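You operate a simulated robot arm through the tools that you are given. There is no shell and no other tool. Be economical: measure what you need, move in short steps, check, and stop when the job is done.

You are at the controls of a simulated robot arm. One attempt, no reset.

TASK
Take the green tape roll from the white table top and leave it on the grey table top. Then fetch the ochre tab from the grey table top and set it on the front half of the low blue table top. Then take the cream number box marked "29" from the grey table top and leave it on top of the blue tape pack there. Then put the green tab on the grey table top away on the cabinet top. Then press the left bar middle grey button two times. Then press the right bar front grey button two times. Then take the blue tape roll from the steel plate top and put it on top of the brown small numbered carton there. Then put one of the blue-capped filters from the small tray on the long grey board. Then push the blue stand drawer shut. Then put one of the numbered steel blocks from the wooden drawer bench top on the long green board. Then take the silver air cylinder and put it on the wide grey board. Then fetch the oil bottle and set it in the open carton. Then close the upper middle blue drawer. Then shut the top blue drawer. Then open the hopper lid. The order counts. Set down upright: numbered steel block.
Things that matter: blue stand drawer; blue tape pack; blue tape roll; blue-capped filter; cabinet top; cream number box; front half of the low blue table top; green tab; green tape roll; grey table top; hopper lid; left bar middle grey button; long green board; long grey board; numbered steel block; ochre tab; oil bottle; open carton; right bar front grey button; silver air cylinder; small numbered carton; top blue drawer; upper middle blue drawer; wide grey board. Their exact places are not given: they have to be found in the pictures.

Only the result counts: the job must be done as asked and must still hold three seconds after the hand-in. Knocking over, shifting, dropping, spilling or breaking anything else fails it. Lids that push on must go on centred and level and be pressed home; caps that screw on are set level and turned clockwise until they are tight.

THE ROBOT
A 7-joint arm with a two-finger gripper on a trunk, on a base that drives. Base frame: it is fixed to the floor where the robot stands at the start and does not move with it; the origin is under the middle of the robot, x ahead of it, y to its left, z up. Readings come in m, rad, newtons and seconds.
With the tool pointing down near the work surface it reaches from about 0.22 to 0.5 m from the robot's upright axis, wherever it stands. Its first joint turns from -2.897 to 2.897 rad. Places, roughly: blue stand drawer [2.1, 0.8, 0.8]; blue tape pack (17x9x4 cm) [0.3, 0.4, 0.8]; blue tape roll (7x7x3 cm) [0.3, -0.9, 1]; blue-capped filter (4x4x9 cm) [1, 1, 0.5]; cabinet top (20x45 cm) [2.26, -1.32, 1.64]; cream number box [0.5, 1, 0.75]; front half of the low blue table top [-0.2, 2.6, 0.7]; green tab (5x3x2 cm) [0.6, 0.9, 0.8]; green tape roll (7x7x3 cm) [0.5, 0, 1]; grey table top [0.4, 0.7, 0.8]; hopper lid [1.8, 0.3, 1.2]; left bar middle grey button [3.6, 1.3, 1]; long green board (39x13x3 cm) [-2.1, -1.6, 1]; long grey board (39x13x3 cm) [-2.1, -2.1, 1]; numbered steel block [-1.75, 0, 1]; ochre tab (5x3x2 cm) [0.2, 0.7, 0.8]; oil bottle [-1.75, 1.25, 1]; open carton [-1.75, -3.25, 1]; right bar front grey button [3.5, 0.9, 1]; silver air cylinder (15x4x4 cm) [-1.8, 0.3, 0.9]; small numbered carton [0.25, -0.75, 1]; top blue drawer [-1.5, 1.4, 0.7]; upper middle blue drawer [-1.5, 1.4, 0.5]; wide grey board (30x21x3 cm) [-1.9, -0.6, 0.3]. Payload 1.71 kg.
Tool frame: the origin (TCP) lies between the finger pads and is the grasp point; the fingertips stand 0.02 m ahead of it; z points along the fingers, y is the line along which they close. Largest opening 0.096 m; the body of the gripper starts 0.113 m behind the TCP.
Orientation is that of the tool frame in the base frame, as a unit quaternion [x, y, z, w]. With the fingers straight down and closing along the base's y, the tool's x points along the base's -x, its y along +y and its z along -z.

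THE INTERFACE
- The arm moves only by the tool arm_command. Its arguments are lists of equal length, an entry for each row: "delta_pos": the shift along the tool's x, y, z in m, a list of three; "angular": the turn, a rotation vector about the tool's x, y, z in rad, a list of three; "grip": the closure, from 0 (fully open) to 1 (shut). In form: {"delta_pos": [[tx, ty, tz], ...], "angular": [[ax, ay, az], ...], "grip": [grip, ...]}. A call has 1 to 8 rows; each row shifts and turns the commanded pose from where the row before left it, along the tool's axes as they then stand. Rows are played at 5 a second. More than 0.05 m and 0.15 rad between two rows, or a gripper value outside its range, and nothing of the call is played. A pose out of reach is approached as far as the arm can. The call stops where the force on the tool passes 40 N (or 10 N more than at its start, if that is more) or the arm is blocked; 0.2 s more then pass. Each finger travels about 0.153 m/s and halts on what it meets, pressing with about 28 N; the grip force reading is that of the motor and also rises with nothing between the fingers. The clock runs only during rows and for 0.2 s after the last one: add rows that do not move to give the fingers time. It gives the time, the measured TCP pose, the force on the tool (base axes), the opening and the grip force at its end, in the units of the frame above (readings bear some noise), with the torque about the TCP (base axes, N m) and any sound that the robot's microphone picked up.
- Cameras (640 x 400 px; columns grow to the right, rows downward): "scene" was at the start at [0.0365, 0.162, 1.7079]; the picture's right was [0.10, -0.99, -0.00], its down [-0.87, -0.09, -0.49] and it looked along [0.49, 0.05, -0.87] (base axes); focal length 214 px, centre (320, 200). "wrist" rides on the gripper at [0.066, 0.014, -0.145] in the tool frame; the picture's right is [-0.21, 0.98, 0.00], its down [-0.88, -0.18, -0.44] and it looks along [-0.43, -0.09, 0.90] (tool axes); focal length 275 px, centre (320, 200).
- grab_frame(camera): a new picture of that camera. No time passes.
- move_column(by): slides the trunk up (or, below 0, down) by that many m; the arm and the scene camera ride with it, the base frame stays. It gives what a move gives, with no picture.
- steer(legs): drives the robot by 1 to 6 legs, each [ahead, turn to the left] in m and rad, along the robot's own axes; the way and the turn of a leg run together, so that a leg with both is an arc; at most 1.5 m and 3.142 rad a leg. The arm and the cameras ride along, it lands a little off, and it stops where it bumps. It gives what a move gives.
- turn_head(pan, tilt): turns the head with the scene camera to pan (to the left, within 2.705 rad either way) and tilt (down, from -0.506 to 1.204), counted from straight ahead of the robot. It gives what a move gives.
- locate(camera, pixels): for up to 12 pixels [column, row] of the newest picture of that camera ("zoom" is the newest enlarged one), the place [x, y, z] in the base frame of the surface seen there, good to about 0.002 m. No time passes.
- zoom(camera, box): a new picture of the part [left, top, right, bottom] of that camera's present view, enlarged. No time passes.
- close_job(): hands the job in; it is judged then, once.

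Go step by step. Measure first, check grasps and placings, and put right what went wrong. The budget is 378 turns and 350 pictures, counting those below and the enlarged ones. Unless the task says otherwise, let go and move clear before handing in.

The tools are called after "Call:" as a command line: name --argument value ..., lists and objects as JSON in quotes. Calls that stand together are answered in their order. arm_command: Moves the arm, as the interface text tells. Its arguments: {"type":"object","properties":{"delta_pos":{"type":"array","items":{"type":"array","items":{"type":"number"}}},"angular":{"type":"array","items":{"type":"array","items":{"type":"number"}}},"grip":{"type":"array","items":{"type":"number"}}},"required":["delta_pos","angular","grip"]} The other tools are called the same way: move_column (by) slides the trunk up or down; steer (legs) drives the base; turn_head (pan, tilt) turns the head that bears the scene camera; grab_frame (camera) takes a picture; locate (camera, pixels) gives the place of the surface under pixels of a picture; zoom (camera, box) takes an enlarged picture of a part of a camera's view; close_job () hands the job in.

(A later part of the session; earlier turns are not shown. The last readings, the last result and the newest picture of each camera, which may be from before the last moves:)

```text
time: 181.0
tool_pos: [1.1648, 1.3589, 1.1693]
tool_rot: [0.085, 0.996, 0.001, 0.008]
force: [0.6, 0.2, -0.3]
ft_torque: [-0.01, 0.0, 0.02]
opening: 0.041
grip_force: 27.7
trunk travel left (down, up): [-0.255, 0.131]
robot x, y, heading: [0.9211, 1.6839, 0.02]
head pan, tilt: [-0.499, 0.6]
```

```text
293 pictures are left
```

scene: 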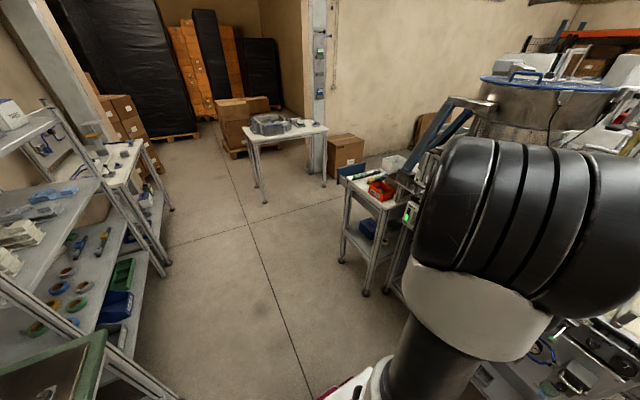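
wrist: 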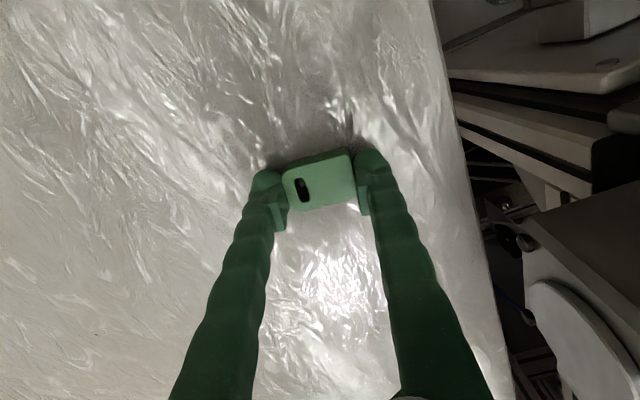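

Call:
arm_command --delta_pos '[[-0.0047, 0.0443, 0], [-0.0047, 0.0443, 0], [-0.0047, 0.0443, 0], [-0.0047, 0.0443, 0], [-0.0047, 0.0443, 0], [-0.0047, 0.0443, 0], [-0.0047, 0.0443, 0], [0, 0, 0]]' --angular '[[0, 0.016, 0], [0, 0, 0], [0, 0, 0], [0, 0, 0], [0, 0, 0], [0, 0, 0], [0, 0, 0], [0, 0, 0]]' --grip '[1, 1, 1, 1, 1, 1, 1, 1]'

Call:
locate --camera "scene" --pixels '[[344, 170], [365, 292], [395, 205], [338, 180], [340, 165], [265, 202], [325, 185], [335, 175], [367, 165], [255, 155], [185, 390], [170, 265]]'

Call:
zoom --camera "scene" --box '[230, 90, 430, 300]'

```text
time: 182.8
tool_pos: [1.2495, 1.6589, 1.17]
tool_rot: [0.085, 0.996, 0.002, 0.0]
force: [0.5, 0.2, 0.2]
ft_torque: [0.0, -0.04, -0.02]
opening: 0.0408
grip_force: 27.4
trunk travel left (down, up): [-0.255, 0.131]
robot x, y, heading: [0.9202, 1.6849, 0.021]
head pan, tilt: [-0.499, 0.6]
```

```text
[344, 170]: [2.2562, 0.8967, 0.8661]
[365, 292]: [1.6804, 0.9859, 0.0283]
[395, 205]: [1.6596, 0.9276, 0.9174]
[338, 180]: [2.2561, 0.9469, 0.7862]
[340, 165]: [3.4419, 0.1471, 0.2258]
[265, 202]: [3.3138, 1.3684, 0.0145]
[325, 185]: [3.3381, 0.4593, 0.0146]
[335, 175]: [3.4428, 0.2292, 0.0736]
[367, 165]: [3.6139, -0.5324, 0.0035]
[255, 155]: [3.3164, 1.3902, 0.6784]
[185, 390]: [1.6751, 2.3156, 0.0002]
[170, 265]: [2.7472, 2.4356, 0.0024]
```

```text
1.90 times, centred on (330, 195) of scene
```

zoom: 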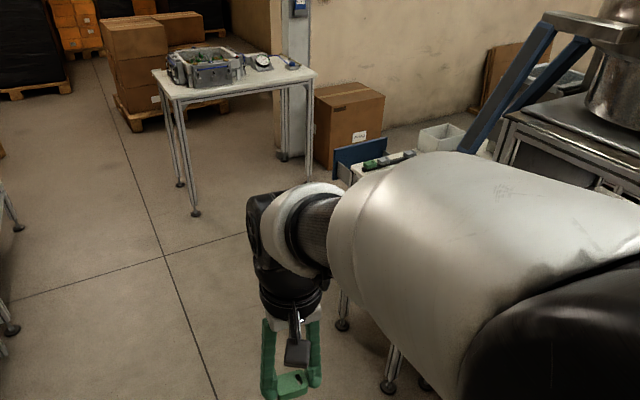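

Corridor between the stand (x≤2.26) and button table (x≥3.31) is clear. Drive to x≈2.8 and turn to -y.

Call:
steer --legs '[[1.5, -0.02], [0.38, 0], [0, -1.571]]'

Call:
turn_head --pan -0.1 --tilt 0.5

Call:
grab_frame --camera "scene"

```text
time: 197.5
tool_pos: [2.7978, 1.3716, 1.1698]
tool_rot: [0.765, 0.644, 0.001, 0.001]
force: [1.4, 0.5, 0.2]
ft_torque: [0.01, 0.01, 0.0]
opening: 0.0407
grip_force: 28.8
trunk travel left (down, up): [-0.255, 0.131]
robot x, y, heading: [2.8276, 1.701, -1.553]
head pan, tilt: [-0.499, 0.6]
```

```text
time: 198.4
tool_pos: [2.7976, 1.3905, 1.1741]
tool_rot: [0.765, 0.644, -0.004, 0.009]
force: [-0.8, 0.8, -1.4]
ft_torque: [-0.04, 0.02, -0.01]
opening: 0.0409
grip_force: 27.5
trunk travel left (down, up): [-0.255, 0.131]
robot x, y, heading: [2.8284, 1.7001, -1.558]
head pan, tilt: [-0.099, 0.499]
```

```text
291 pictures are left
```

scene: 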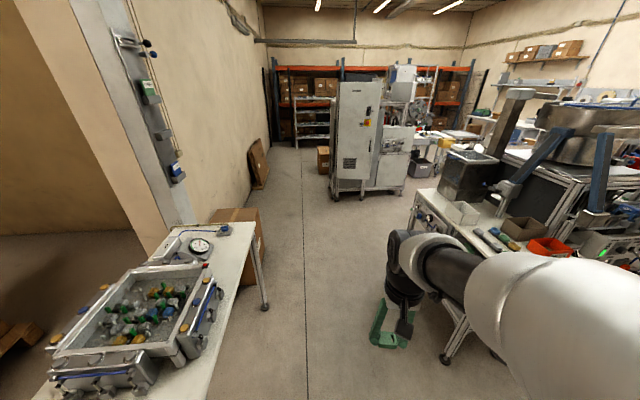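

The cabinet at (355,130) is straight ahead. Measure it.

Call:
zoom --camera "scene" --box '[300, 60, 460, 210]'

Call:
locate --camera "scene" --pixels '[[342, 85], [375, 85], [335, 195], [366, 198], [382, 90], [333, 140], [400, 190], [323, 170], [256, 170], [262, 305], [395, 95], [410, 70]]'

```text
2.67 times, centred on (380, 135) of scene
```

zoom: 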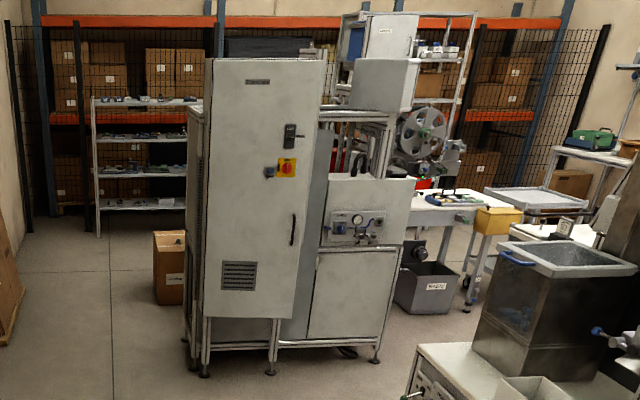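

```text
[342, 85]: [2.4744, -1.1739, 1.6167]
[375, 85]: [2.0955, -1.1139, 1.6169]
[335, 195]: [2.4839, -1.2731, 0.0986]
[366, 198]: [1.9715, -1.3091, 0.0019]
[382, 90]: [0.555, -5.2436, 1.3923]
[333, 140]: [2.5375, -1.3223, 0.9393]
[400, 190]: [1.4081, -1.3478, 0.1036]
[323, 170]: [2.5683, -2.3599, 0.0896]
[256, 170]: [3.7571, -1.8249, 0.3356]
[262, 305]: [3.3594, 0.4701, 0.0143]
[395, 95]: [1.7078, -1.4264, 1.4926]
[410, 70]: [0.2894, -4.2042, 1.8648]
```

Cabinet top runs about x 2.04–2.49, y -1.42…-1.22 at z≈1.63. I'll drive down the corridor and stop beside it at (2.84,-1.2).

Call:
steer --legs '[[0, -0.01], [1.5, 0], [1.4, 0]]'

Call:
move_column --by 0.13

Call:
turn_head --pan -1.3 --tilt 0.4

Call:
grab_frame --camera "scene"

```text
time: 212.9
tool_pos: [2.7241, -1.3834, 1.1661]
tool_rot: [0.797, 0.604, 0.006, -0.001]
force: [-0.3, 2.1, -0.6]
ft_torque: [-0.18, 0.02, 0.02]
opening: 0.0409
grip_force: 28.1
trunk travel left (down, up): [-0.255, 0.131]
robot x, y, heading: [2.8123, -1.0531, -1.733]
head pan, tilt: [-0.099, 0.499]
stopped in leg 3: the robot was blocked; the commanded pose is now the measured one
```

```text
time: 214.5
tool_pos: [2.7271, -1.381, 1.2987]
tool_rot: [0.798, 0.603, 0.004, 0.001]
force: [-0.2, -0.5, -0.5]
ft_torque: [0.0, -0.01, -0.02]
opening: 0.0408
grip_force: 27.6
trunk travel left (down, up): [-0.385, 0.001]
robot x, y, heading: [2.8142, -1.0543, -1.734]
head pan, tilt: [-0.099, 0.499]
```

```text
time: 215.9
tool_pos: [2.7258, -1.3806, 1.2976]
tool_rot: [0.798, 0.603, 0.004, 0.0]
force: [0.0, 0.1, -0.2]
ft_torque: [-0.04, -0.02, -0.02]
opening: 0.0408
grip_force: 27.9
trunk travel left (down, up): [-0.385, 0.001]
robot x, y, heading: [2.8108, -1.054, -1.733]
head pan, tilt: [-1.3, 0.4]
```

```text
289 pictures are left
```

scene: 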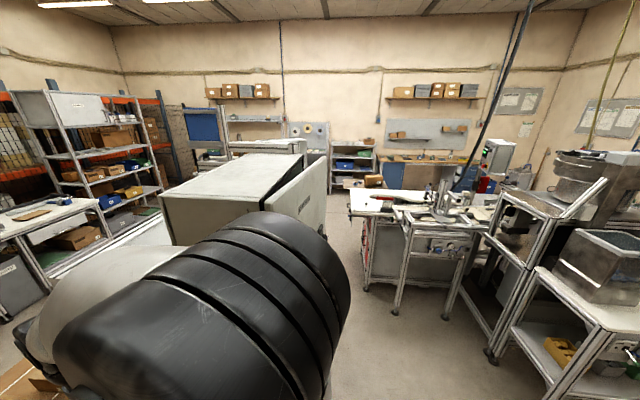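

The base bumped near the cabinet frame. Back off slightly, and measure the cabinet top seen at (240,180).

Call:
steer --legs '[[-0.06, 0]]'

Call:
grab_frame --camera "scene"

Call:
locate --camera "scene" --pixels '[[165, 192], [255, 197], [300, 157], [230, 155], [240, 175], [210, 190], [280, 165], [320, 165], [250, 210], [180, 220]]'

```text
time: 216.9
tool_pos: [2.7284, -1.357, 1.2864]
tool_rot: [0.797, 0.604, 0.015, -0.011]
force: [-1.0, -2.5, -1.7]
ft_torque: [0.28, -0.04, 0.0]
opening: 0.0406
grip_force: 27.5
trunk travel left (down, up): [-0.385, 0.001]
robot x, y, heading: [2.8206, -0.994, -1.727]
head pan, tilt: [-1.3, 0.4]
```

```text
288 pictures are left
```

scene: 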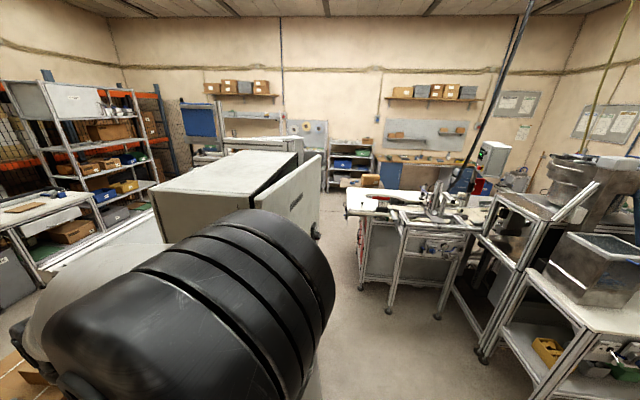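

```text
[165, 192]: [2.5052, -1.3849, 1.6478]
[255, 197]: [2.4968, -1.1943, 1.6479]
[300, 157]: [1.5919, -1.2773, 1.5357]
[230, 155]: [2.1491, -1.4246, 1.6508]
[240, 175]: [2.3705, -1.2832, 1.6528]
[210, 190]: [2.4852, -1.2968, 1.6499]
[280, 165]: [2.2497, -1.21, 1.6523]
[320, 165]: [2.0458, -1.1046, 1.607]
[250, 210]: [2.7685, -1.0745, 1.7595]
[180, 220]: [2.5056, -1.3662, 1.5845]
```

Top is at z≈1.65, x edge 2.505, y -1.195…-1.40. Raise the tool to 1.74 first.

Call:
arm_command --delta_pos '[[0, 0, -0.05], [0, 0, -0.05], [0, 0, -0.05], [0, 0, -0.05], [0, 0, -0.05], [0, 0, -0.05], [0, 0, -0.05], [0, 0, -0.05]]' --angular '[[0, -0.037, 0], [0, 0, 0], [0, 0, 0], [0, 0, 0], [0, 0, 0], [0, 0, 0], [0, 0, 0], [0, 0, 0]]' --grip '[1, 1, 1, 1, 1, 1, 1, 1]'

Call:
arm_command --delta_pos '[[0, 0, -0.05], [0, 0, -0.01], [0, 0, 0]]' --angular '[[0, 0, 0], [0, 0, 0], [0, 0, 0]]' --grip '[1, 1, 1]'

```text
time: 218.7
tool_pos: [2.7318, -1.3306, 1.6353]
tool_rot: [0.797, 0.604, -0.006, 0.006]
force: [0.5, 1.1, -1.4]
ft_torque: [-0.13, 0.02, -0.03]
opening: 0.0407
grip_force: 28.0
out of reach, approached as far as the arm can: row 7, 8
trunk travel left (down, up): [-0.385, 0.001]
robot x, y, heading: [2.8206, -0.9958, -1.729]
head pan, tilt: [-1.3, 0.4]
```

```text
time: 219.5
tool_pos: [2.74, -1.2892, 1.6442]
tool_rot: [0.797, 0.604, -0.017, 0.018]
force: [0.4, 1.1, 0.7]
ft_torque: [-0.07, 0.01, 0.01]
opening: 0.0408
grip_force: 28.0
out of reach, approached as far as the arm can: row 1, 2
trunk travel left (down, up): [-0.385, 0.001]
robot x, y, heading: [2.8236, -0.9959, -1.731]
head pan, tilt: [-1.3, 0.4]
```

Tool-down tops out at z≈1.64. I'll pitch the fingers forward about 0.75 rad to gain height, then raise.

Call:
arm_command --delta_pos '[[0, 0, 0.03], [0, 0, 0.03], [0, 0, 0], [0, 0, 0], [0, 0, 0], [0, 0, 0], [0, 0, 0]]' --angular '[[0, -0.12, 0], [0, -0.12, 0], [0, -0.12, 0], [0, -0.12, 0], [0, -0.12, 0], [0, -0.12, 0], [0, 0, 0]]' --grip '[1, 1, 1, 1, 1, 1, 1]'

```text
time: 221.1
tool_pos: [2.733, -1.3301, 1.578]
tool_rot: [0.744, 0.561, -0.288, 0.219]
force: [0.2, 1.1, -0.5]
ft_torque: [-0.18, 0.05, 0.04]
opening: 0.0408
grip_force: 27.9
trunk travel left (down, up): [-0.385, 0.001]
robot x, y, heading: [2.824, -0.9973, -1.736]
head pan, tilt: [-1.3, 0.4]
```

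Tilt is 0.74 rad. Raise 0.17 m.

Call:
arm_command --delta_pos '[[-0.0288, 0, -0.0313], [-0.0288, 0, -0.0313], [-0.0288, 0, -0.0313], [-0.0288, 0, -0.0313], [0, 0, 0]]' --angular '[[0, 0, 0], [0, 0, 0], [0, 0, 0], [0, 0, 0], [0, 0, 0]]' --grip '[1, 1, 1, 1, 1]'

```text
time: 222.3
tool_pos: [2.7348, -1.3133, 1.7496]
tool_rot: [0.742, 0.562, -0.29, 0.223]
force: [0.3, -1.1, -0.3]
ft_torque: [0.06, -0.02, -0.03]
opening: 0.0408
grip_force: 28.5
trunk travel left (down, up): [-0.385, 0.001]
robot x, y, heading: [2.8227, -0.9943, -1.729]
head pan, tilt: [-1.3, 0.4]
```

Call:
steer --legs '[[-0.08, 0], [0, -0.567]]'

Call:
turn_head --pan 0.25 --tilt 0.6

Call:
grab_frame --camera "scene"

Call:
grab_frame --camera "wrist"

```text
time: 225.2
tool_pos: [2.5679, -1.1646, 1.7428]
tool_rot: [0.873, 0.334, -0.332, 0.128]
force: [-0.9, -0.8, -1.8]
ft_torque: [0.05, 0.0, -0.05]
opening: 0.0407
grip_force: 27.5
trunk travel left (down, up): [-0.385, 0.001]
robot x, y, heading: [2.8358, -0.9182, -2.307]
head pan, tilt: [-1.3, 0.4]
```

```text
time: 226.9
tool_pos: [2.6147, -1.1113, 1.7572]
tool_rot: [0.866, 0.33, -0.349, 0.137]
force: [1.3, 1.6, -0.2]
ft_torque: [0.01, -0.01, 0.02]
opening: 0.041
grip_force: 28.0
trunk travel left (down, up): [-0.385, 0.001]
robot x, y, heading: [2.8378, -0.9191, -2.304]
head pan, tilt: [0.25, 0.6]
```

```text
287 pictures are left
```

scene: 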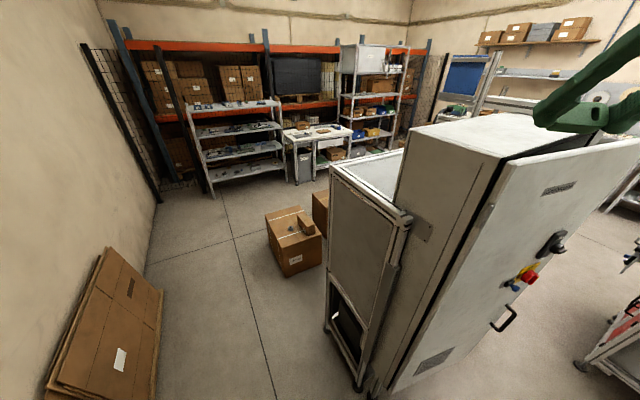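

```text
286 pictures are left
```

wrist: 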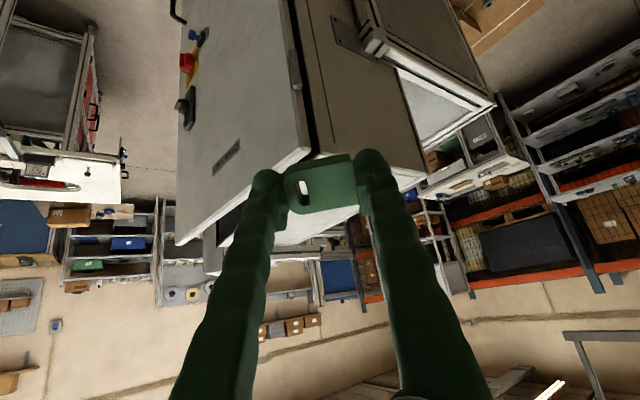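

Now nudge forward 9 cm; the tool stays above the cabinet edge.

Call:
steer --legs '[[0.09, 0]]'

Call:
arm_command --delta_pos '[[0, 0, 0], [0, 0, 0]]' --angular '[[0, 0, 0], [0, 0, 0]]' --grip '[1, 1]'

```text
time: 228.0
tool_pos: [2.564, -1.165, 1.762]
tool_rot: [0.864, 0.328, -0.356, 0.14]
force: [2.6, 3.1, 1.3]
ft_torque: [-0.18, 0.1, 0.09]
opening: 0.0407
grip_force: 27.8
trunk travel left (down, up): [-0.385, 0.001]
robot x, y, heading: [2.7753, -0.9855, -2.302]
head pan, tilt: [0.25, 0.6]
```

```text
time: 228.6
tool_pos: [2.5315, -1.2034, 1.7531]
tool_rot: [0.869, 0.329, -0.343, 0.134]
force: [2.0, 1.7, 0.4]
ft_torque: [-0.14, 0.1, 0.03]
opening: 0.0408
grip_force: 28.0
trunk travel left (down, up): [-0.385, 0.001]
robot x, y, heading: [2.7785, -0.9834, -2.306]
head pan, tilt: [0.25, 0.6]
```

Move in over the cabinet top to (2.43,-1.285,1.72).

Call:
arm_command --delta_pos '[[-0.0248, -0.0022, 0.0369], [-0.0248, -0.0022, 0.0369], [-0.0247, -0.0022, 0.037], [0, 0, 0], [0, 0, 0]]' --angular '[[0, 0, 0], [0, 0, 0], [0, 0, 0], [0, 0.12, 0], [0, 0.12, 0]]' --grip '[1, 1, 1, 1, 1]'

Call:
grab_frame --camera "scene"

Call:
grab_frame --camera "wrist"

```text
time: 230.0
tool_pos: [2.4426, -1.2692, 1.726]
tool_rot: [0.903, 0.343, -0.241, 0.097]
force: [0.9, 0.6, 0.0]
ft_torque: [0.01, -0.03, -0.02]
opening: 0.0407
grip_force: 27.7
trunk travel left (down, up): [-0.385, 0.001]
robot x, y, heading: [2.7771, -0.987, -2.304]
head pan, tilt: [0.25, 0.6]
stopped in row 5: the arm was blocked; the commanded pose is now the measured one
```

```text
285 pictures are left
```

scene: 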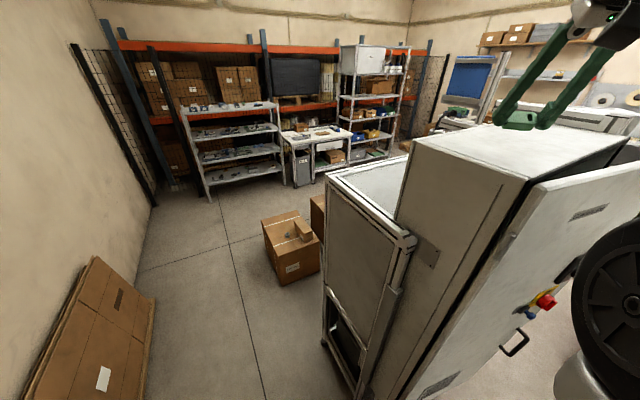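

```text
284 pictures are left
```

wrist: 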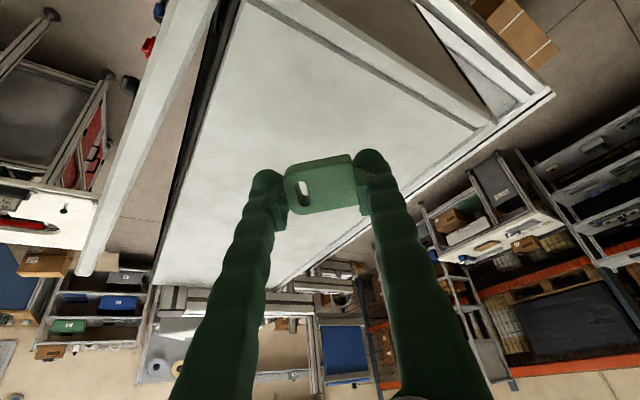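

Tilt now 0.52 rad, tab inside the top's edges. Lower gently.

Call:
arm_command --delta_pos '[[0.01, 0, 0.0173], [0.0075, 0, 0.013], [0.005, 0, 0.0087], [0.0015, 0, 0.0026], [0, 0, 0]]' --angular '[[0, 0, 0], [0, 0, 0], [0, 0, 0], [0, 0, 0], [0, 0, 0]]' --grip '[1, 1, 1, 1, 1]'

Call:
zoom --camera "scene" --box '[420, 40, 620, 200]'

```text
time: 231.2
tool_pos: [2.4392, -1.2719, 1.677]
tool_rot: [0.903, 0.344, -0.24, 0.097]
force: [0.3, 0.7, 0.5]
ft_torque: [-0.01, -0.02, 0.0]
opening: 0.0407
grip_force: 28.2
trunk travel left (down, up): [-0.385, 0.001]
robot x, y, heading: [2.7768, -0.9811, -2.302]
head pan, tilt: [0.25, 0.6]
```

```text
2.50 times, centred on (520, 120) of scene
```

zoom: 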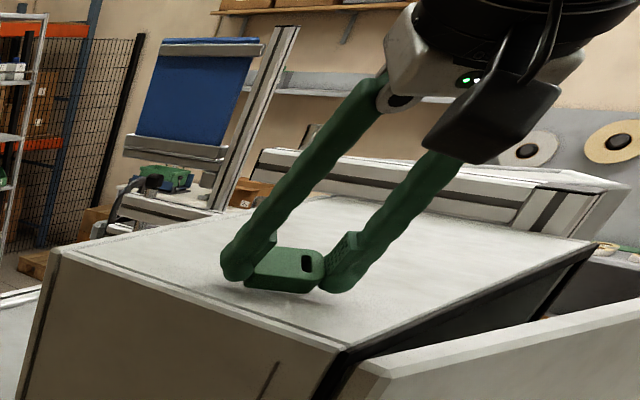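

Call:
arm_command --delta_pos '[[0.001, 0, 0.0017], [0.001, 0, 0.0017], [0, 0, 0]]' --angular '[[0, 0, 0], [0, 0, 0], [0, 0, 0]]' --grip '[1, 1, 1]'

```text
time: 232.0
tool_pos: [2.4294, -1.284, 1.6711]
tool_rot: [0.904, 0.345, -0.235, 0.093]
force: [7.5, 7.1, 20.7]
ft_torque: [0.47, 0.17, -0.18]
opening: 0.0414
grip_force: 28.0
trunk travel left (down, up): [-0.385, 0.001]
robot x, y, heading: [2.7767, -0.986, -2.302]
head pan, tilt: [0.25, 0.6]
```

Contact (21 N). Relax a millimetre, open slightly, and check.

Call:
arm_command --delta_pos '[[-0.001, 0, -0.0017], [0, 0, 0], [0, 0, 0], [0, 0, 0]]' --angular '[[0, 0, 0], [0, 0, 0], [0, 0, 0], [0, 0, 0]]' --grip '[1, 0.4, 0.3, 0.3]'

Call:
zoom --camera "scene" --box '[420, 40, 620, 200]'

```text
time: 233.0
tool_pos: [2.4303, -1.282, 1.6733]
tool_rot: [0.904, 0.344, -0.235, 0.093]
force: [0.3, -0.2, 0.8]
ft_torque: [0.02, -0.01, -0.03]
opening: 0.0672
grip_force: 0.1
trunk travel left (down, up): [-0.385, 0.001]
robot x, y, heading: [2.7769, -0.9861, -2.306]
head pan, tilt: [0.25, 0.6]
```

```text
2.50 times, centred on (520, 120) of scene
```

zoom: 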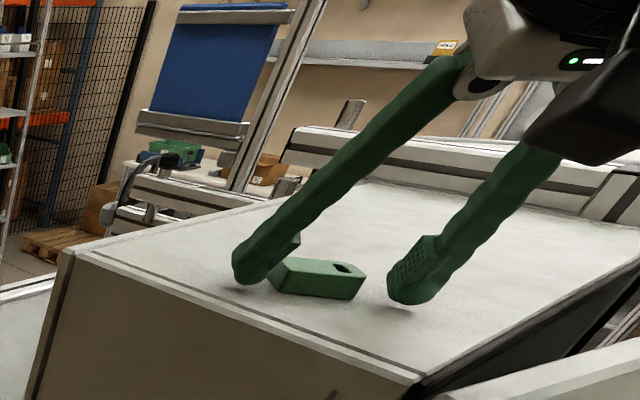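

The tab lies flat on the cabinet top. Lift, retract and drive back.

Call:
arm_command --delta_pos '[[-0.015, 0, -0.026], [-0.02, 0, -0.0346], [0.02, 0, -0.03], [0.03, 0, -0.0173], [0.04, 0, -0.02], [0.04, 0, -0.02], [0, 0, 0]]' --angular '[[0, 0, 0], [0, 0, 0], [0, 0, 0], [0, 0, 0], [0, 0, 0], [0, 0, 0], [0, 0, 0]]' --grip '[0.2, 0.2, 0.2, 0.2, 0.2, 0.2, 0.2]'

Call:
zoom --camera "scene" --box '[420, 40, 620, 200]'

```text
time: 234.6
tool_pos: [2.5468, -1.1792, 1.7551]
tool_rot: [0.904, 0.344, -0.236, 0.094]
force: [0.1, -1.0, 0.1]
ft_torque: [-0.01, 0.01, -0.01]
opening: 0.077
grip_force: 0.0
trunk travel left (down, up): [-0.385, 0.001]
robot x, y, heading: [2.7735, -0.9864, -2.303]
head pan, tilt: [0.25, 0.6]
```

```text
2.50 times, centred on (520, 120) of scene
```

zoom: 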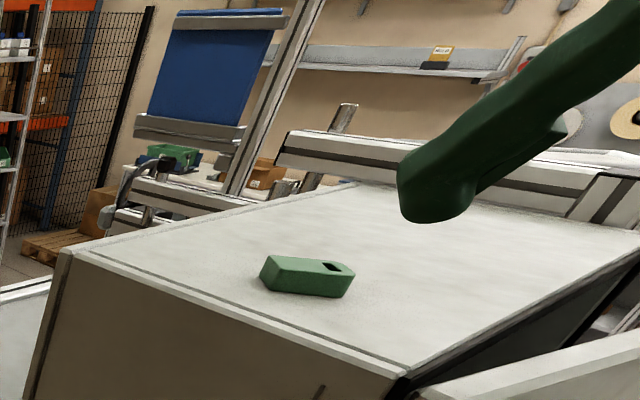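

Green tab done. Back away, turn to +y, and drive to the button table.

Call:
steer --legs '[[-0.15, 0], [0, -2.408]]'

Call:
arm_command --delta_pos '[[0, 0, 0.04], [0, 0, 0.04], [0, 0, 0.04], [0, 0, 0.04], [0, 0, 0.05], [0, 0, 0.05], [0, 0, 0.05]]' --angular '[[0, 0.13, 0], [0, 0.13, 0], [0, 0.13, 0], [0, 0.12, 0], [0, 0, 0], [0, 0, 0], [0, 0, 0]]' --grip '[0.2, 0.2, 0.2, 0.2, 0.2, 0.2, 0.2]'

Call:
steer --legs '[[1.5, 0], [0.45, 0], [0, -1.571]]'

Call:
turn_head --pan 0.0 --tilt 0.6

Call:
grab_frame --camera "scene"

```text
time: 242.9
tool_pos: [2.9222, -0.576, 1.7564]
tool_rot: [-0.644, 0.721, 0.173, 0.188]
force: [0.8, 0.4, 0.1]
ft_torque: [-0.04, -0.01, -0.06]
opening: 0.0768
grip_force: 0.1
trunk travel left (down, up): [-0.385, 0.001]
robot x, y, heading: [2.8789, -0.8687, 1.564]
head pan, tilt: [0.25, 0.6]
```

```text
time: 244.5
tool_pos: [2.9245, -0.5383, 1.4578]
tool_rot: [-0.667, 0.745, 0.008, 0.003]
force: [-0.1, -0.7, -0.6]
ft_torque: [-0.01, 0.04, -0.04]
opening: 0.0766
grip_force: 0.0
trunk travel left (down, up): [-0.385, 0.001]
robot x, y, heading: [2.878, -0.8697, 1.569]
head pan, tilt: [0.25, 0.6]
```

```text
time: 259.4
tool_pos: [3.2651, 1.0129, 1.4554]
tool_rot: [0.068, 0.998, 0.004, 0.004]
force: [-0.4, 0.5, 0.4]
ft_torque: [0.01, 0.01, -0.01]
opening: 0.0767
grip_force: 0.1
trunk travel left (down, up): [-0.385, 0.001]
robot x, y, heading: [2.9237, 1.0762, -0.031]
head pan, tilt: [0.25, 0.6]
```

```text
time: 260.2
tool_pos: [3.2528, 1.0132, 1.458]
tool_rot: [0.069, 0.998, 0.004, 0.007]
force: [0.2, 0.0, -0.1]
ft_torque: [-0.01, 0.11, 0.02]
opening: 0.0771
grip_force: 0.0
trunk travel left (down, up): [-0.385, 0.001]
robot x, y, heading: [2.9205, 1.072, -0.028]
head pan, tilt: [0.0, 0.6]
```

```text
280 pictures are left
```

scene: 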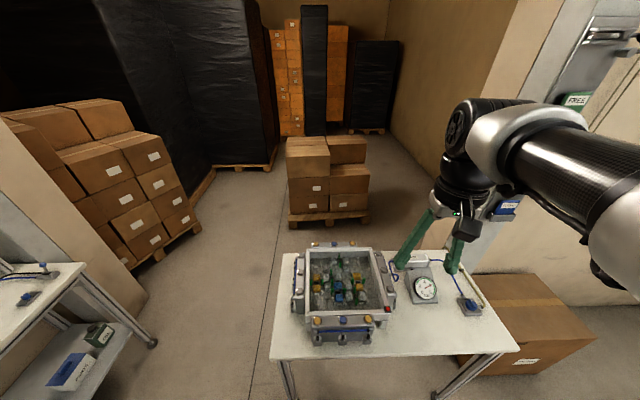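

The tray with bars of buttons is at (343,290). Zoom.

Call:
zoom --camera "scene" --box '[270, 230, 410, 350]'

```text
3.33 times, centred on (340, 290) of scene
```

zoom: 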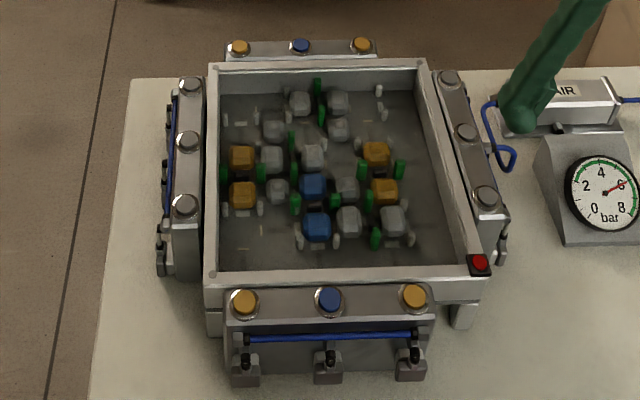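

Left bar grey buttons at (190,82),(187,140),(185,205); right bar at (448,78),(466,131),(485,197).

Call:
locate --camera "zoom" --pixels '[[187, 138], [185, 203], [190, 80], [485, 196], [466, 131], [448, 77], [200, 170], [470, 165], [187, 150], [120, 300], [478, 262], [330, 298]]'

Call:
locate --camera "scene" --pixels '[[273, 358], [518, 350], [284, 254], [445, 282]]'

```text
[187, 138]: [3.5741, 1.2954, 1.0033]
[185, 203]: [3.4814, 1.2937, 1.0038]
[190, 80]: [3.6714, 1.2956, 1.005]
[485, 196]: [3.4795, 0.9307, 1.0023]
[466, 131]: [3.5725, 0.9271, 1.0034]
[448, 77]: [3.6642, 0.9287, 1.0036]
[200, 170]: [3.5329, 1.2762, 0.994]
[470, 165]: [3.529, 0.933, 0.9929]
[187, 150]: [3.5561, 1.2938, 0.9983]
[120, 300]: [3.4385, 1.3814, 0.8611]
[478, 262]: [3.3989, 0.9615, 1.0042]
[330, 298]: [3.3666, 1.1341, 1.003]
```

```text
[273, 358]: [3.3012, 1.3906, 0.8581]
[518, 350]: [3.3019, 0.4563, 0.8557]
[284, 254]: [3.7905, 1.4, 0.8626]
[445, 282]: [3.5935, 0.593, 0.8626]
```

Targets: left-middle (3.574,1.295,1.003), right-front (3.480,0.930,1.002). Drive 0.2 m closer, fingers closed.

Call:
steer --legs '[[0.2, 0.03]]'

Call:
arm_command --delta_pos '[[0, 0, 0.05], [0, 0, 0.05], [0, 0, 0.05], [0, 0, 0.05], [0, 0, 0]]' --angular '[[0, 0, 0], [0, 0, 0], [0, 0, 0], [0, 0, 0], [0, 0, 0]]' --grip '[1, 1, 1, 1, 1]'

```text
time: 262.1
tool_pos: [3.6275, 1.0674, 1.4131]
tool_rot: [0.047, 0.999, 0.0, 0.027]
force: [0.4, 0.1, 0.4]
ft_torque: [-0.12, 0.12, -0.02]
opening: 0.0767
grip_force: 0.0
trunk travel left (down, up): [-0.385, 0.001]
robot x, y, heading: [3.0676, 1.046, 0.071]
head pan, tilt: [0.0, 0.6]
stopped in leg 1: the robot was blocked; the commanded pose is now the measured one
```

```text
time: 263.3
tool_pos: [3.5851, 1.0631, 1.2438]
tool_rot: [0.048, 0.997, 0.004, 0.054]
force: [-0.7, 0.3, 0.1]
ft_torque: [0.0, -0.07, 0.01]
opening: 0.0
grip_force: 27.7
trunk travel left (down, up): [-0.385, 0.001]
robot x, y, heading: [3.0666, 1.0482, 0.061]
head pan, tilt: [0.0, 0.6]
```

The base was blocked at x=3.07. Check the table hasn't moved.

Call:
steer --legs '[[-0.03, 0]]'

Call:
grab_frame --camera "scene"

Call:
grab_frame --camera "wrist"

```text
time: 264.2
tool_pos: [3.5766, 1.0608, 1.2343]
tool_rot: [0.05, 0.998, 0.001, 0.044]
force: [2.1, -0.4, -1.6]
ft_torque: [0.02, 0.35, 0.01]
opening: 0.0
grip_force: 28.0
trunk travel left (down, up): [-0.385, 0.001]
robot x, y, heading: [3.04, 1.0471, 0.065]
head pan, tilt: [0.0, 0.6]
```

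```text
278 pictures are left
```

scene: 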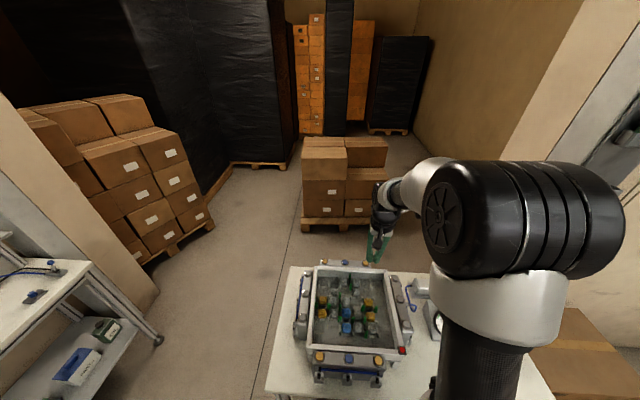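

```text
277 pictures are left
```

wrist: 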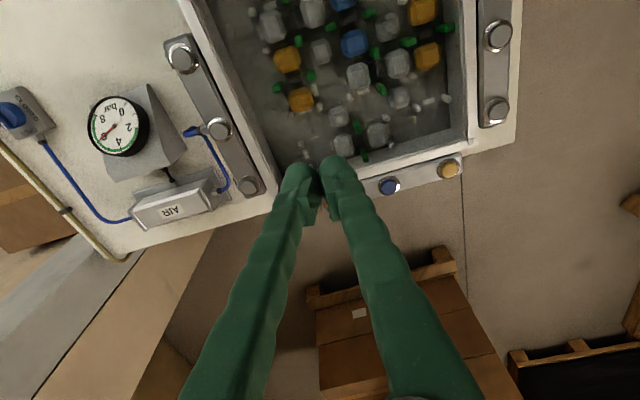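

Call:
locate --camera "wrist" --pixels '[[498, 34], [496, 106], [183, 55], [218, 127], [250, 184]]'

Call:
locate --camera "scene" --pixels '[[302, 303], [303, 284], [405, 327], [398, 303]]'

```text
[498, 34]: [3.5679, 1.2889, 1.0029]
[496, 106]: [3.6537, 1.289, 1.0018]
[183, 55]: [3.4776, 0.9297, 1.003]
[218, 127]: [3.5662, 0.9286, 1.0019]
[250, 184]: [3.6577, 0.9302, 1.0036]
```

```text
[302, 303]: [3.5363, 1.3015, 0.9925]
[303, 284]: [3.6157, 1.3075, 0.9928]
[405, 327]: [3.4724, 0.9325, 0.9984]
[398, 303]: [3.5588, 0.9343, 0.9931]
```

Positions agree. The base's left corner likely met the table leg; turn slightly right and creep forward.

Call:
steer --legs '[[0, -0.215], [0.09, 0]]'

Call:
arm_command --delta_pos '[[0, 0, 0], [0, 0, 0]]' --angular '[[0, 0, 0], [0, 0, 0]]' --grip '[1, 1]'

```text
time: 266.2
tool_pos: [3.588, 0.9414, 1.2637]
tool_rot: [0.159, 0.985, -0.004, 0.073]
force: [-1.4, 0.3, 0.6]
ft_torque: [-0.01, -0.18, -0.01]
opening: 0.0
grip_force: 28.3
trunk travel left (down, up): [-0.385, 0.001]
robot x, y, heading: [3.1266, 1.0352, -0.157]
head pan, tilt: [0.0, 0.6]
```

```text
time: 266.8
tool_pos: [3.6047, 0.9391, 1.2583]
tool_rot: [0.159, 0.985, -0.004, 0.067]
force: [-0.5, -0.7, 0.3]
ft_torque: [0.03, 0.01, 0.01]
opening: 0.0
grip_force: 28.5
trunk travel left (down, up): [-0.385, 0.001]
robot x, y, heading: [3.1225, 1.0325, -0.159]
head pan, tilt: [0.0, 0.6]
```

Move above the left-middle button.

Call:
arm_command --delta_pos '[[0.0203, 0.0406, 0.0178], [0.0203, 0.0406, 0.0178], [0.0203, 0.0406, 0.0178], [0.0203, 0.0406, 0.0178], [0.0203, 0.0406, 0.0178], [0.0203, 0.0406, 0.0178], [0.0203, 0.0406, 0.0178], [0.0203, 0.0406, 0.0178]]' --angular '[[0, 0, 0], [0, 0, 0], [0, 0, 0], [0, 0, 0], [0, 0, 0], [0, 0, 0], [0, 0, 0], [0, 0, 0]]' --grip '[1, 1, 1, 1, 1, 1, 1, 1]'

Call:
grab_frame --camera "wrist"

```text
time: 268.6
tool_pos: [3.6077, 1.2871, 1.0856]
tool_rot: [0.16, 0.986, -0.005, 0.051]
force: [1.4, -0.3, -0.5]
ft_torque: [0.06, 0.13, -0.03]
opening: 0.0003
grip_force: 28.3
trunk travel left (down, up): [-0.385, 0.001]
robot x, y, heading: [3.1265, 1.03, -0.155]
head pan, tilt: [0.0, 0.6]
```

```text
276 pictures are left
```

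wrist: 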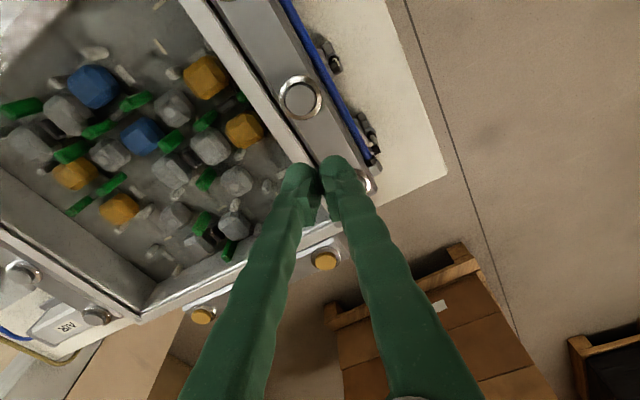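

Call:
locate --camera "wrist" --pixels '[[300, 98], [290, 98], [310, 98], [300, 88], [300, 108], [320, 130]]'

```text
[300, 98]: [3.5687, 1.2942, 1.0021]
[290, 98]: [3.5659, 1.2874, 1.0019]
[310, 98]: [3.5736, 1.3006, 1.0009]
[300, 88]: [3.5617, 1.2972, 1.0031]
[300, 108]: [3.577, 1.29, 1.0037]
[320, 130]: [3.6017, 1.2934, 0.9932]
```

Button centre (3.5695,1.294,1.002). Hover over it.

Call:
arm_command --delta_pos '[[0.0225, -0.003, 0.0156], [0.0225, -0.003, 0.0156], [0, 0, 0]]' --angular '[[0, 0, 0], [0, 0, 0], [0, 0, 0]]' --grip '[1, 1, 1]'

Call:
grab_frame --camera "wrist"

```text
time: 269.4
tool_pos: [3.5531, 1.2974, 1.0548]
tool_rot: [0.159, 0.986, -0.004, 0.056]
force: [-0.6, -0.5, 0.1]
ft_torque: [-0.03, 0.01, -0.04]
opening: 0.0
grip_force: 27.9
trunk travel left (down, up): [-0.385, 0.001]
robot x, y, heading: [3.1249, 1.0283, -0.162]
head pan, tilt: [0.0, 0.6]
```

```text
275 pictures are left
```

wrist: 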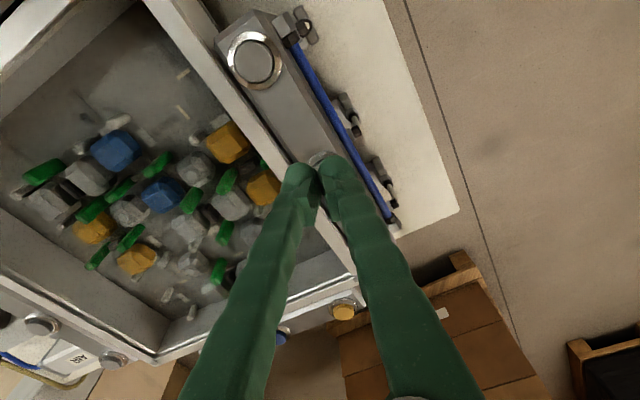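

Call:
arm_command --delta_pos '[[-0.0126, 0.0017, 0.021], [0, 0, 0], [0, 0, 0]]' --angular '[[0, 0, 0], [0, 0, 0], [0, 0, 0]]' --grip '[1, 1, 1]'

```text
time: 270.2
tool_pos: [3.5637, 1.2972, 1.0365]
tool_rot: [0.158, 0.986, -0.003, 0.059]
force: [-0.3, 0.8, -0.2]
ft_torque: [-0.04, -0.01, 0.01]
opening: 0.0
grip_force: 27.8
trunk travel left (down, up): [-0.385, 0.001]
robot x, y, heading: [3.1278, 1.0302, -0.157]
head pan, tilt: [0.0, 0.6]
```

Call:
arm_command --delta_pos '[[-0.0041, -0.0014, 0.008], [0.0007, 0, 0.006], [0, 0, 0.002], [0, 0, 0.002]]' --angular '[[0, 0, 0], [0, 0, 0], [0, 0, 0], [0, 0, 0]]' --grip '[1, 1, 1, 1]'

```text
time: 271.2
tool_pos: [3.5682, 1.2933, 1.0195]
tool_rot: [0.159, 0.986, -0.002, 0.058]
force: [-0.4, 0.3, 2.5]
ft_torque: [0.06, 0.05, 0.02]
opening: 0.0063
grip_force: 29.6
trunk travel left (down, up): [-0.385, 0.001]
robot x, y, heading: [3.1287, 1.03, -0.164]
head pan, tilt: [0.0, 0.6]
heard: click
```

A click: first press. Lift clear and press once more.

Call:
arm_command --delta_pos '[[0, 0, -0.008], [0, 0, -0.007], [0, 0, 0], [0, 0, 0]]' --angular '[[0, 0, 0], [0, 0, 0], [0, 0, 0], [0, 0, 0]]' --grip '[1, 1, 1, 1]'

Call:
arm_command --delta_pos '[[0, 0, 0.008], [0, 0, 0.003], [0, 0, 0.002], [0, 0, 0.002]]' --angular '[[0, 0, 0], [0, 0, 0], [0, 0, 0], [0, 0, 0]]' --grip '[1, 1, 1, 1]'

```text
time: 272.2
tool_pos: [3.5673, 1.2943, 1.0338]
tool_rot: [0.159, 0.986, -0.003, 0.058]
force: [0.3, -0.3, -0.7]
ft_torque: [0.0, 0.0, -0.02]
opening: 0.0
grip_force: 29.2
trunk travel left (down, up): [-0.385, 0.001]
robot x, y, heading: [3.1261, 1.0325, -0.163]
head pan, tilt: [0.0, 0.6]
```

```text
time: 273.2
tool_pos: [3.569, 1.2925, 1.0192]
tool_rot: [0.159, 0.986, -0.003, 0.058]
force: [1.0, 0.8, 2.6]
ft_torque: [0.02, 0.04, 0.0]
opening: 0.0057
grip_force: 30.2
trunk travel left (down, up): [-0.385, 0.001]
robot x, y, heading: [3.1261, 1.0346, -0.158]
head pan, tilt: [0.0, 0.6]
heard: click
```

Second click. Lift and travel to the right-front button, straightening the tilt.

Call:
arm_command --delta_pos '[[0, 0, -0.03], [0, 0, -0.04], [0, 0, -0.02], [-0.0037, -0.0466, 0], [-0.0037, -0.0466, 0], [-0.0037, -0.0466, 0], [-0.0037, -0.0466, 0], [-0.0037, -0.0466, 0]]' --angular '[[0, 0, 0], [0, 0, 0], [0, 0, 0], [0, 0.03, 0], [0, 0.03, 0], [0, 0.03, 0], [0, 0.02, 0], [0, 0, 0]]' --grip '[1, 1, 1, 1, 1, 1, 1, 1]'

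Call:
arm_command --delta_pos '[[-0.0037, -0.0466, 0], [-0.0037, -0.0466, 0], [-0.0037, -0.0466, 0], [0, 0, 0]]' --angular '[[0, 0, 0], [0, 0, 0], [0, 0, 0], [0, 0, 0]]' --grip '[1, 1, 1, 1]'

Call:
grab_frame --camera "wrist"

```text
time: 275.0
tool_pos: [3.5055, 1.0647, 1.1052]
tool_rot: [0.158, 0.987, 0.006, 0.004]
force: [-0.2, 0.0, 0.2]
ft_torque: [0.04, -0.02, -0.03]
opening: 0.0002
grip_force: 29.3
trunk travel left (down, up): [-0.385, 0.001]
robot x, y, heading: [3.1234, 1.0325, -0.158]
head pan, tilt: [0.0, 0.6]
```

```text
time: 276.0
tool_pos: [3.4728, 0.9321, 1.1058]
tool_rot: [0.158, 0.987, 0.003, 0.004]
force: [0.5, 0.3, 0.6]
ft_torque: [-0.04, 0.0, 0.03]
opening: 0.0001
grip_force: 29.5
trunk travel left (down, up): [-0.385, 0.001]
robot x, y, heading: [3.1237, 1.0359, -0.162]
head pan, tilt: [0.0, 0.6]
```

```text
274 pictures are left
```

wrist: 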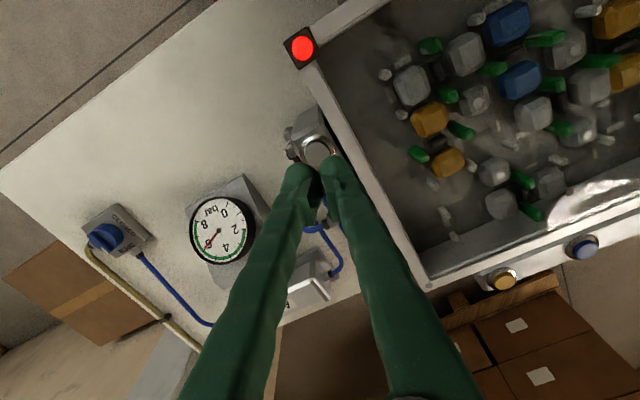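

Call:
locate --camera "wrist" --pixels '[[317, 147], [308, 150], [332, 150], [317, 140], [322, 158]]'

```text
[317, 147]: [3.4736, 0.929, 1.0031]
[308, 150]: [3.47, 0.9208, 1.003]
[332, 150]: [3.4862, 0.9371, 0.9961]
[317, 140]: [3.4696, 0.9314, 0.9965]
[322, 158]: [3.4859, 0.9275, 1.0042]
```

Call:
arm_command --delta_pos '[[-0.0058, 0, 0.04], [0, 0, 0.03], [0, 0, 0], [0, 0, 0]]' --angular '[[0, 0, 0], [0, 0, 0], [0, 0, 0], [0, 0, 0]]' --grip '[1, 1, 1, 1]'

Call:
arm_command --delta_pos '[[0, 0, 0.01], [0, 0, 0.003], [0, 0, 0.002], [0, 0, 0.002]]' --angular '[[0, 0, 0], [0, 0, 0], [0, 0, 0], [0, 0, 0]]' --grip '[1, 1, 1, 1]'

```text
time: 277.0
tool_pos: [3.4763, 0.9317, 1.0361]
tool_rot: [0.16, 0.987, 0.004, 0.004]
force: [0.3, -0.5, 0.0]
ft_torque: [-0.02, -0.02, 0.0]
opening: 0.0
grip_force: 29.5
trunk travel left (down, up): [-0.385, 0.001]
robot x, y, heading: [3.1279, 1.034, -0.157]
head pan, tilt: [0.0, 0.6]
```

```text
time: 278.0
tool_pos: [3.477, 0.9308, 1.0182]
tool_rot: [0.159, 0.987, 0.004, 0.004]
force: [1.1, 0.1, 2.7]
ft_torque: [-0.03, -0.02, 0.04]
opening: 0.0062
grip_force: 29.9
trunk travel left (down, up): [-0.385, 0.001]
robot x, y, heading: [3.1235, 1.0335, -0.154]
head pan, tilt: [0.0, 0.6]
heard: click
```

One click. Lift and press again.

Call:
arm_command --delta_pos '[[0, 0, -0.008], [0, 0, -0.008], [0, 0, 0], [0, 0, 0]]' --angular '[[0, 0, 0], [0, 0, 0], [0, 0, 0], [0, 0, 0]]' --grip '[1, 1, 1, 1]'

Call:
arm_command --delta_pos '[[0, 0, 0.009], [0, 0, 0.003], [0, 0, 0.002], [0, 0, 0.002]]' --angular '[[0, 0, 0], [0, 0, 0], [0, 0, 0], [0, 0, 0]]' --grip '[1, 1, 1, 1]'

Call:
arm_command --delta_pos '[[0, 0, -0.03], [0, 0, -0.05], [0, 0, -0.05], [0, 0, -0.05], [0, 0, -0.05], [0.05, 0, 0], [0.05, 0, 0], [0, 0, 0]]' --angular '[[0, 0, 0], [0, 0, 0], [0, 0, 0], [0, 0, 0], [0, 0, 0], [0, 0, 0], [0, 0, 0], [0, 0, 0]]' --grip '[1, 1, 1, 1, 1, 1, 1, 1]'

Call:
grab_frame --camera "scene"

```text
time: 279.0
tool_pos: [3.477, 0.931, 1.035]
tool_rot: [0.159, 0.987, 0.005, 0.004]
force: [-0.5, -0.2, 0.8]
ft_torque: [0.01, -0.02, 0.01]
opening: 0.0
grip_force: 29.2
trunk travel left (down, up): [-0.385, 0.001]
robot x, y, heading: [3.1231, 1.0319, -0.159]
head pan, tilt: [0.0, 0.6]
```

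```text
time: 280.0
tool_pos: [3.4762, 0.9315, 1.0185]
tool_rot: [0.158, 0.987, 0.004, 0.005]
force: [0.8, 1.0, 1.8]
ft_torque: [0.0, 0.0, 0.0]
opening: 0.0059
grip_force: 29.8
trunk travel left (down, up): [-0.385, 0.001]
robot x, y, heading: [3.1223, 1.0334, -0.16]
head pan, tilt: [0.0, 0.6]
heard: click
```

```text
time: 281.8
tool_pos: [3.3804, 0.961, 1.2455]
tool_rot: [0.159, 0.987, 0.005, 0.003]
force: [0.1, -0.3, 0.1]
ft_torque: [0.02, 0.05, 0.01]
opening: 0.0
grip_force: 29.4
trunk travel left (down, up): [-0.385, 0.001]
robot x, y, heading: [3.1249, 1.0387, -0.158]
head pan, tilt: [0.0, 0.6]
```

```text
273 pictures are left
```

scene: 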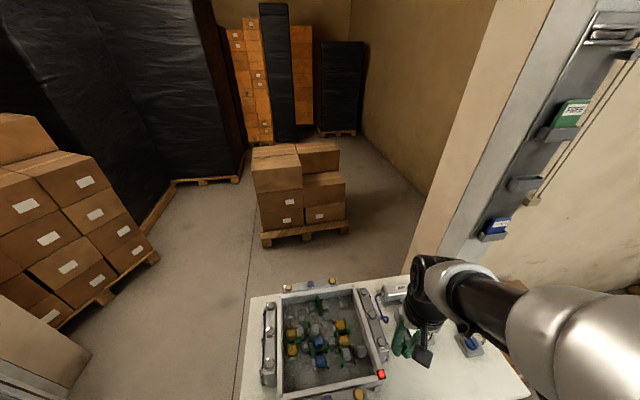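

Two clicks at each button. Now drive back to the west side for the blue tape roll on the steel plate.

Call:
steer --legs '[[-0.28, 0], [0, 1.729], [0.68, 0], [0, 1.571], [1.5, 0], [1.5, 0]]'

```text
time: 312.1
tool_pos: [-0.416, 1.7453, 1.2459]
tool_rot: [0.998, -0.066, -0.003, 0.005]
force: [0.1, -0.6, -0.1]
ft_torque: [-0.02, -0.01, -0.02]
opening: 0.0001
grip_force: 29.5
trunk travel left (down, up): [-0.385, 0.001]
robot x, y, heading: [-0.1572, 1.7194, -3.116]
head pan, tilt: [0.0, 0.6]
```

Call:
steer --legs '[[0.25, 0], [0, 1.545], [1.5, 0], [0.6, 0]]'

Call:
turn_head --pan 0.9 --tilt 0.7

Call:
grab_frame --camera "scene"

```text
time: 329.2
tool_pos: [-0.5145, -0.6238, 1.2476]
tool_rot: [0.776, 0.63, -0.004, 0.012]
force: [-0.6, 0.1, 0.0]
ft_torque: [-0.02, 0.01, 0.01]
opening: 0.0
grip_force: 29.3
trunk travel left (down, up): [-0.385, 0.001]
robot x, y, heading: [-0.4712, -0.3819, -1.618]
head pan, tilt: [0.0, 0.6]
```

```text
time: 330.4
tool_pos: [-0.5171, -0.6136, 1.2586]
tool_rot: [0.776, 0.63, -0.02, 0.026]
force: [-0.8, 0.6, 0.3]
ft_torque: [-0.04, 0.03, -0.04]
opening: 0.0001
grip_force: 29.5
trunk travel left (down, up): [-0.385, 0.001]
robot x, y, heading: [-0.4719, -0.3837, -1.616]
head pan, tilt: [0.901, 0.7]
```

```text
272 pictures are left
```

scene: 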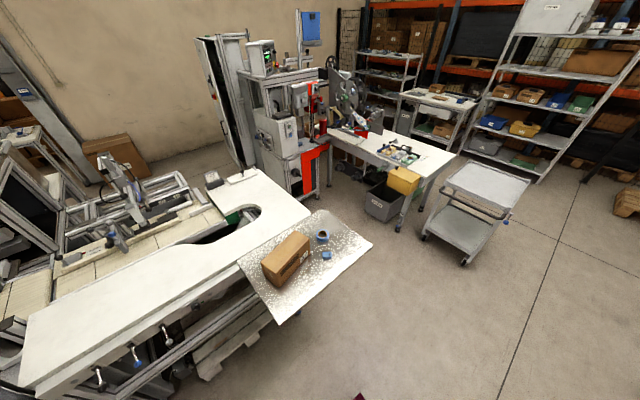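

The steel plate with carton and blue roll is at (300,260). Zoom and measure.

Call:
zoom --camera "scene" --box '[230, 200, 380, 330]'

Call:
locate --camera "scene" --pixels '[[237, 262], [276, 323], [372, 245], [322, 210], [266, 260], [278, 282], [308, 250], [293, 238], [323, 237], [327, 255], [290, 255], [300, 262]]'

```text
3.08 times, centred on (305, 265) of scene
```

zoom: 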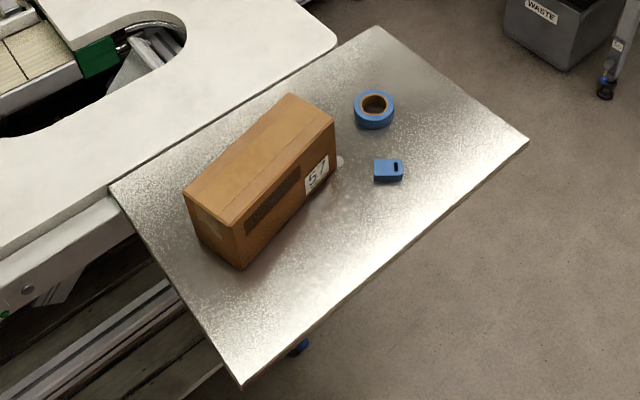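

```text
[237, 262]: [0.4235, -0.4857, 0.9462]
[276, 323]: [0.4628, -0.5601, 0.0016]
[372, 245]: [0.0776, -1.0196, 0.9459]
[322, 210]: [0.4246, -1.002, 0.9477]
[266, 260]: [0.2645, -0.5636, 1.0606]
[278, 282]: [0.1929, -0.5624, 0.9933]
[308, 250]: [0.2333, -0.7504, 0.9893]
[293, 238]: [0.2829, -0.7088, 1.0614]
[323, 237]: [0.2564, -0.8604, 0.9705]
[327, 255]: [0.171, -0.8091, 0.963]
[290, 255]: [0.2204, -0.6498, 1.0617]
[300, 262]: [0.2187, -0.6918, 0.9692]
```

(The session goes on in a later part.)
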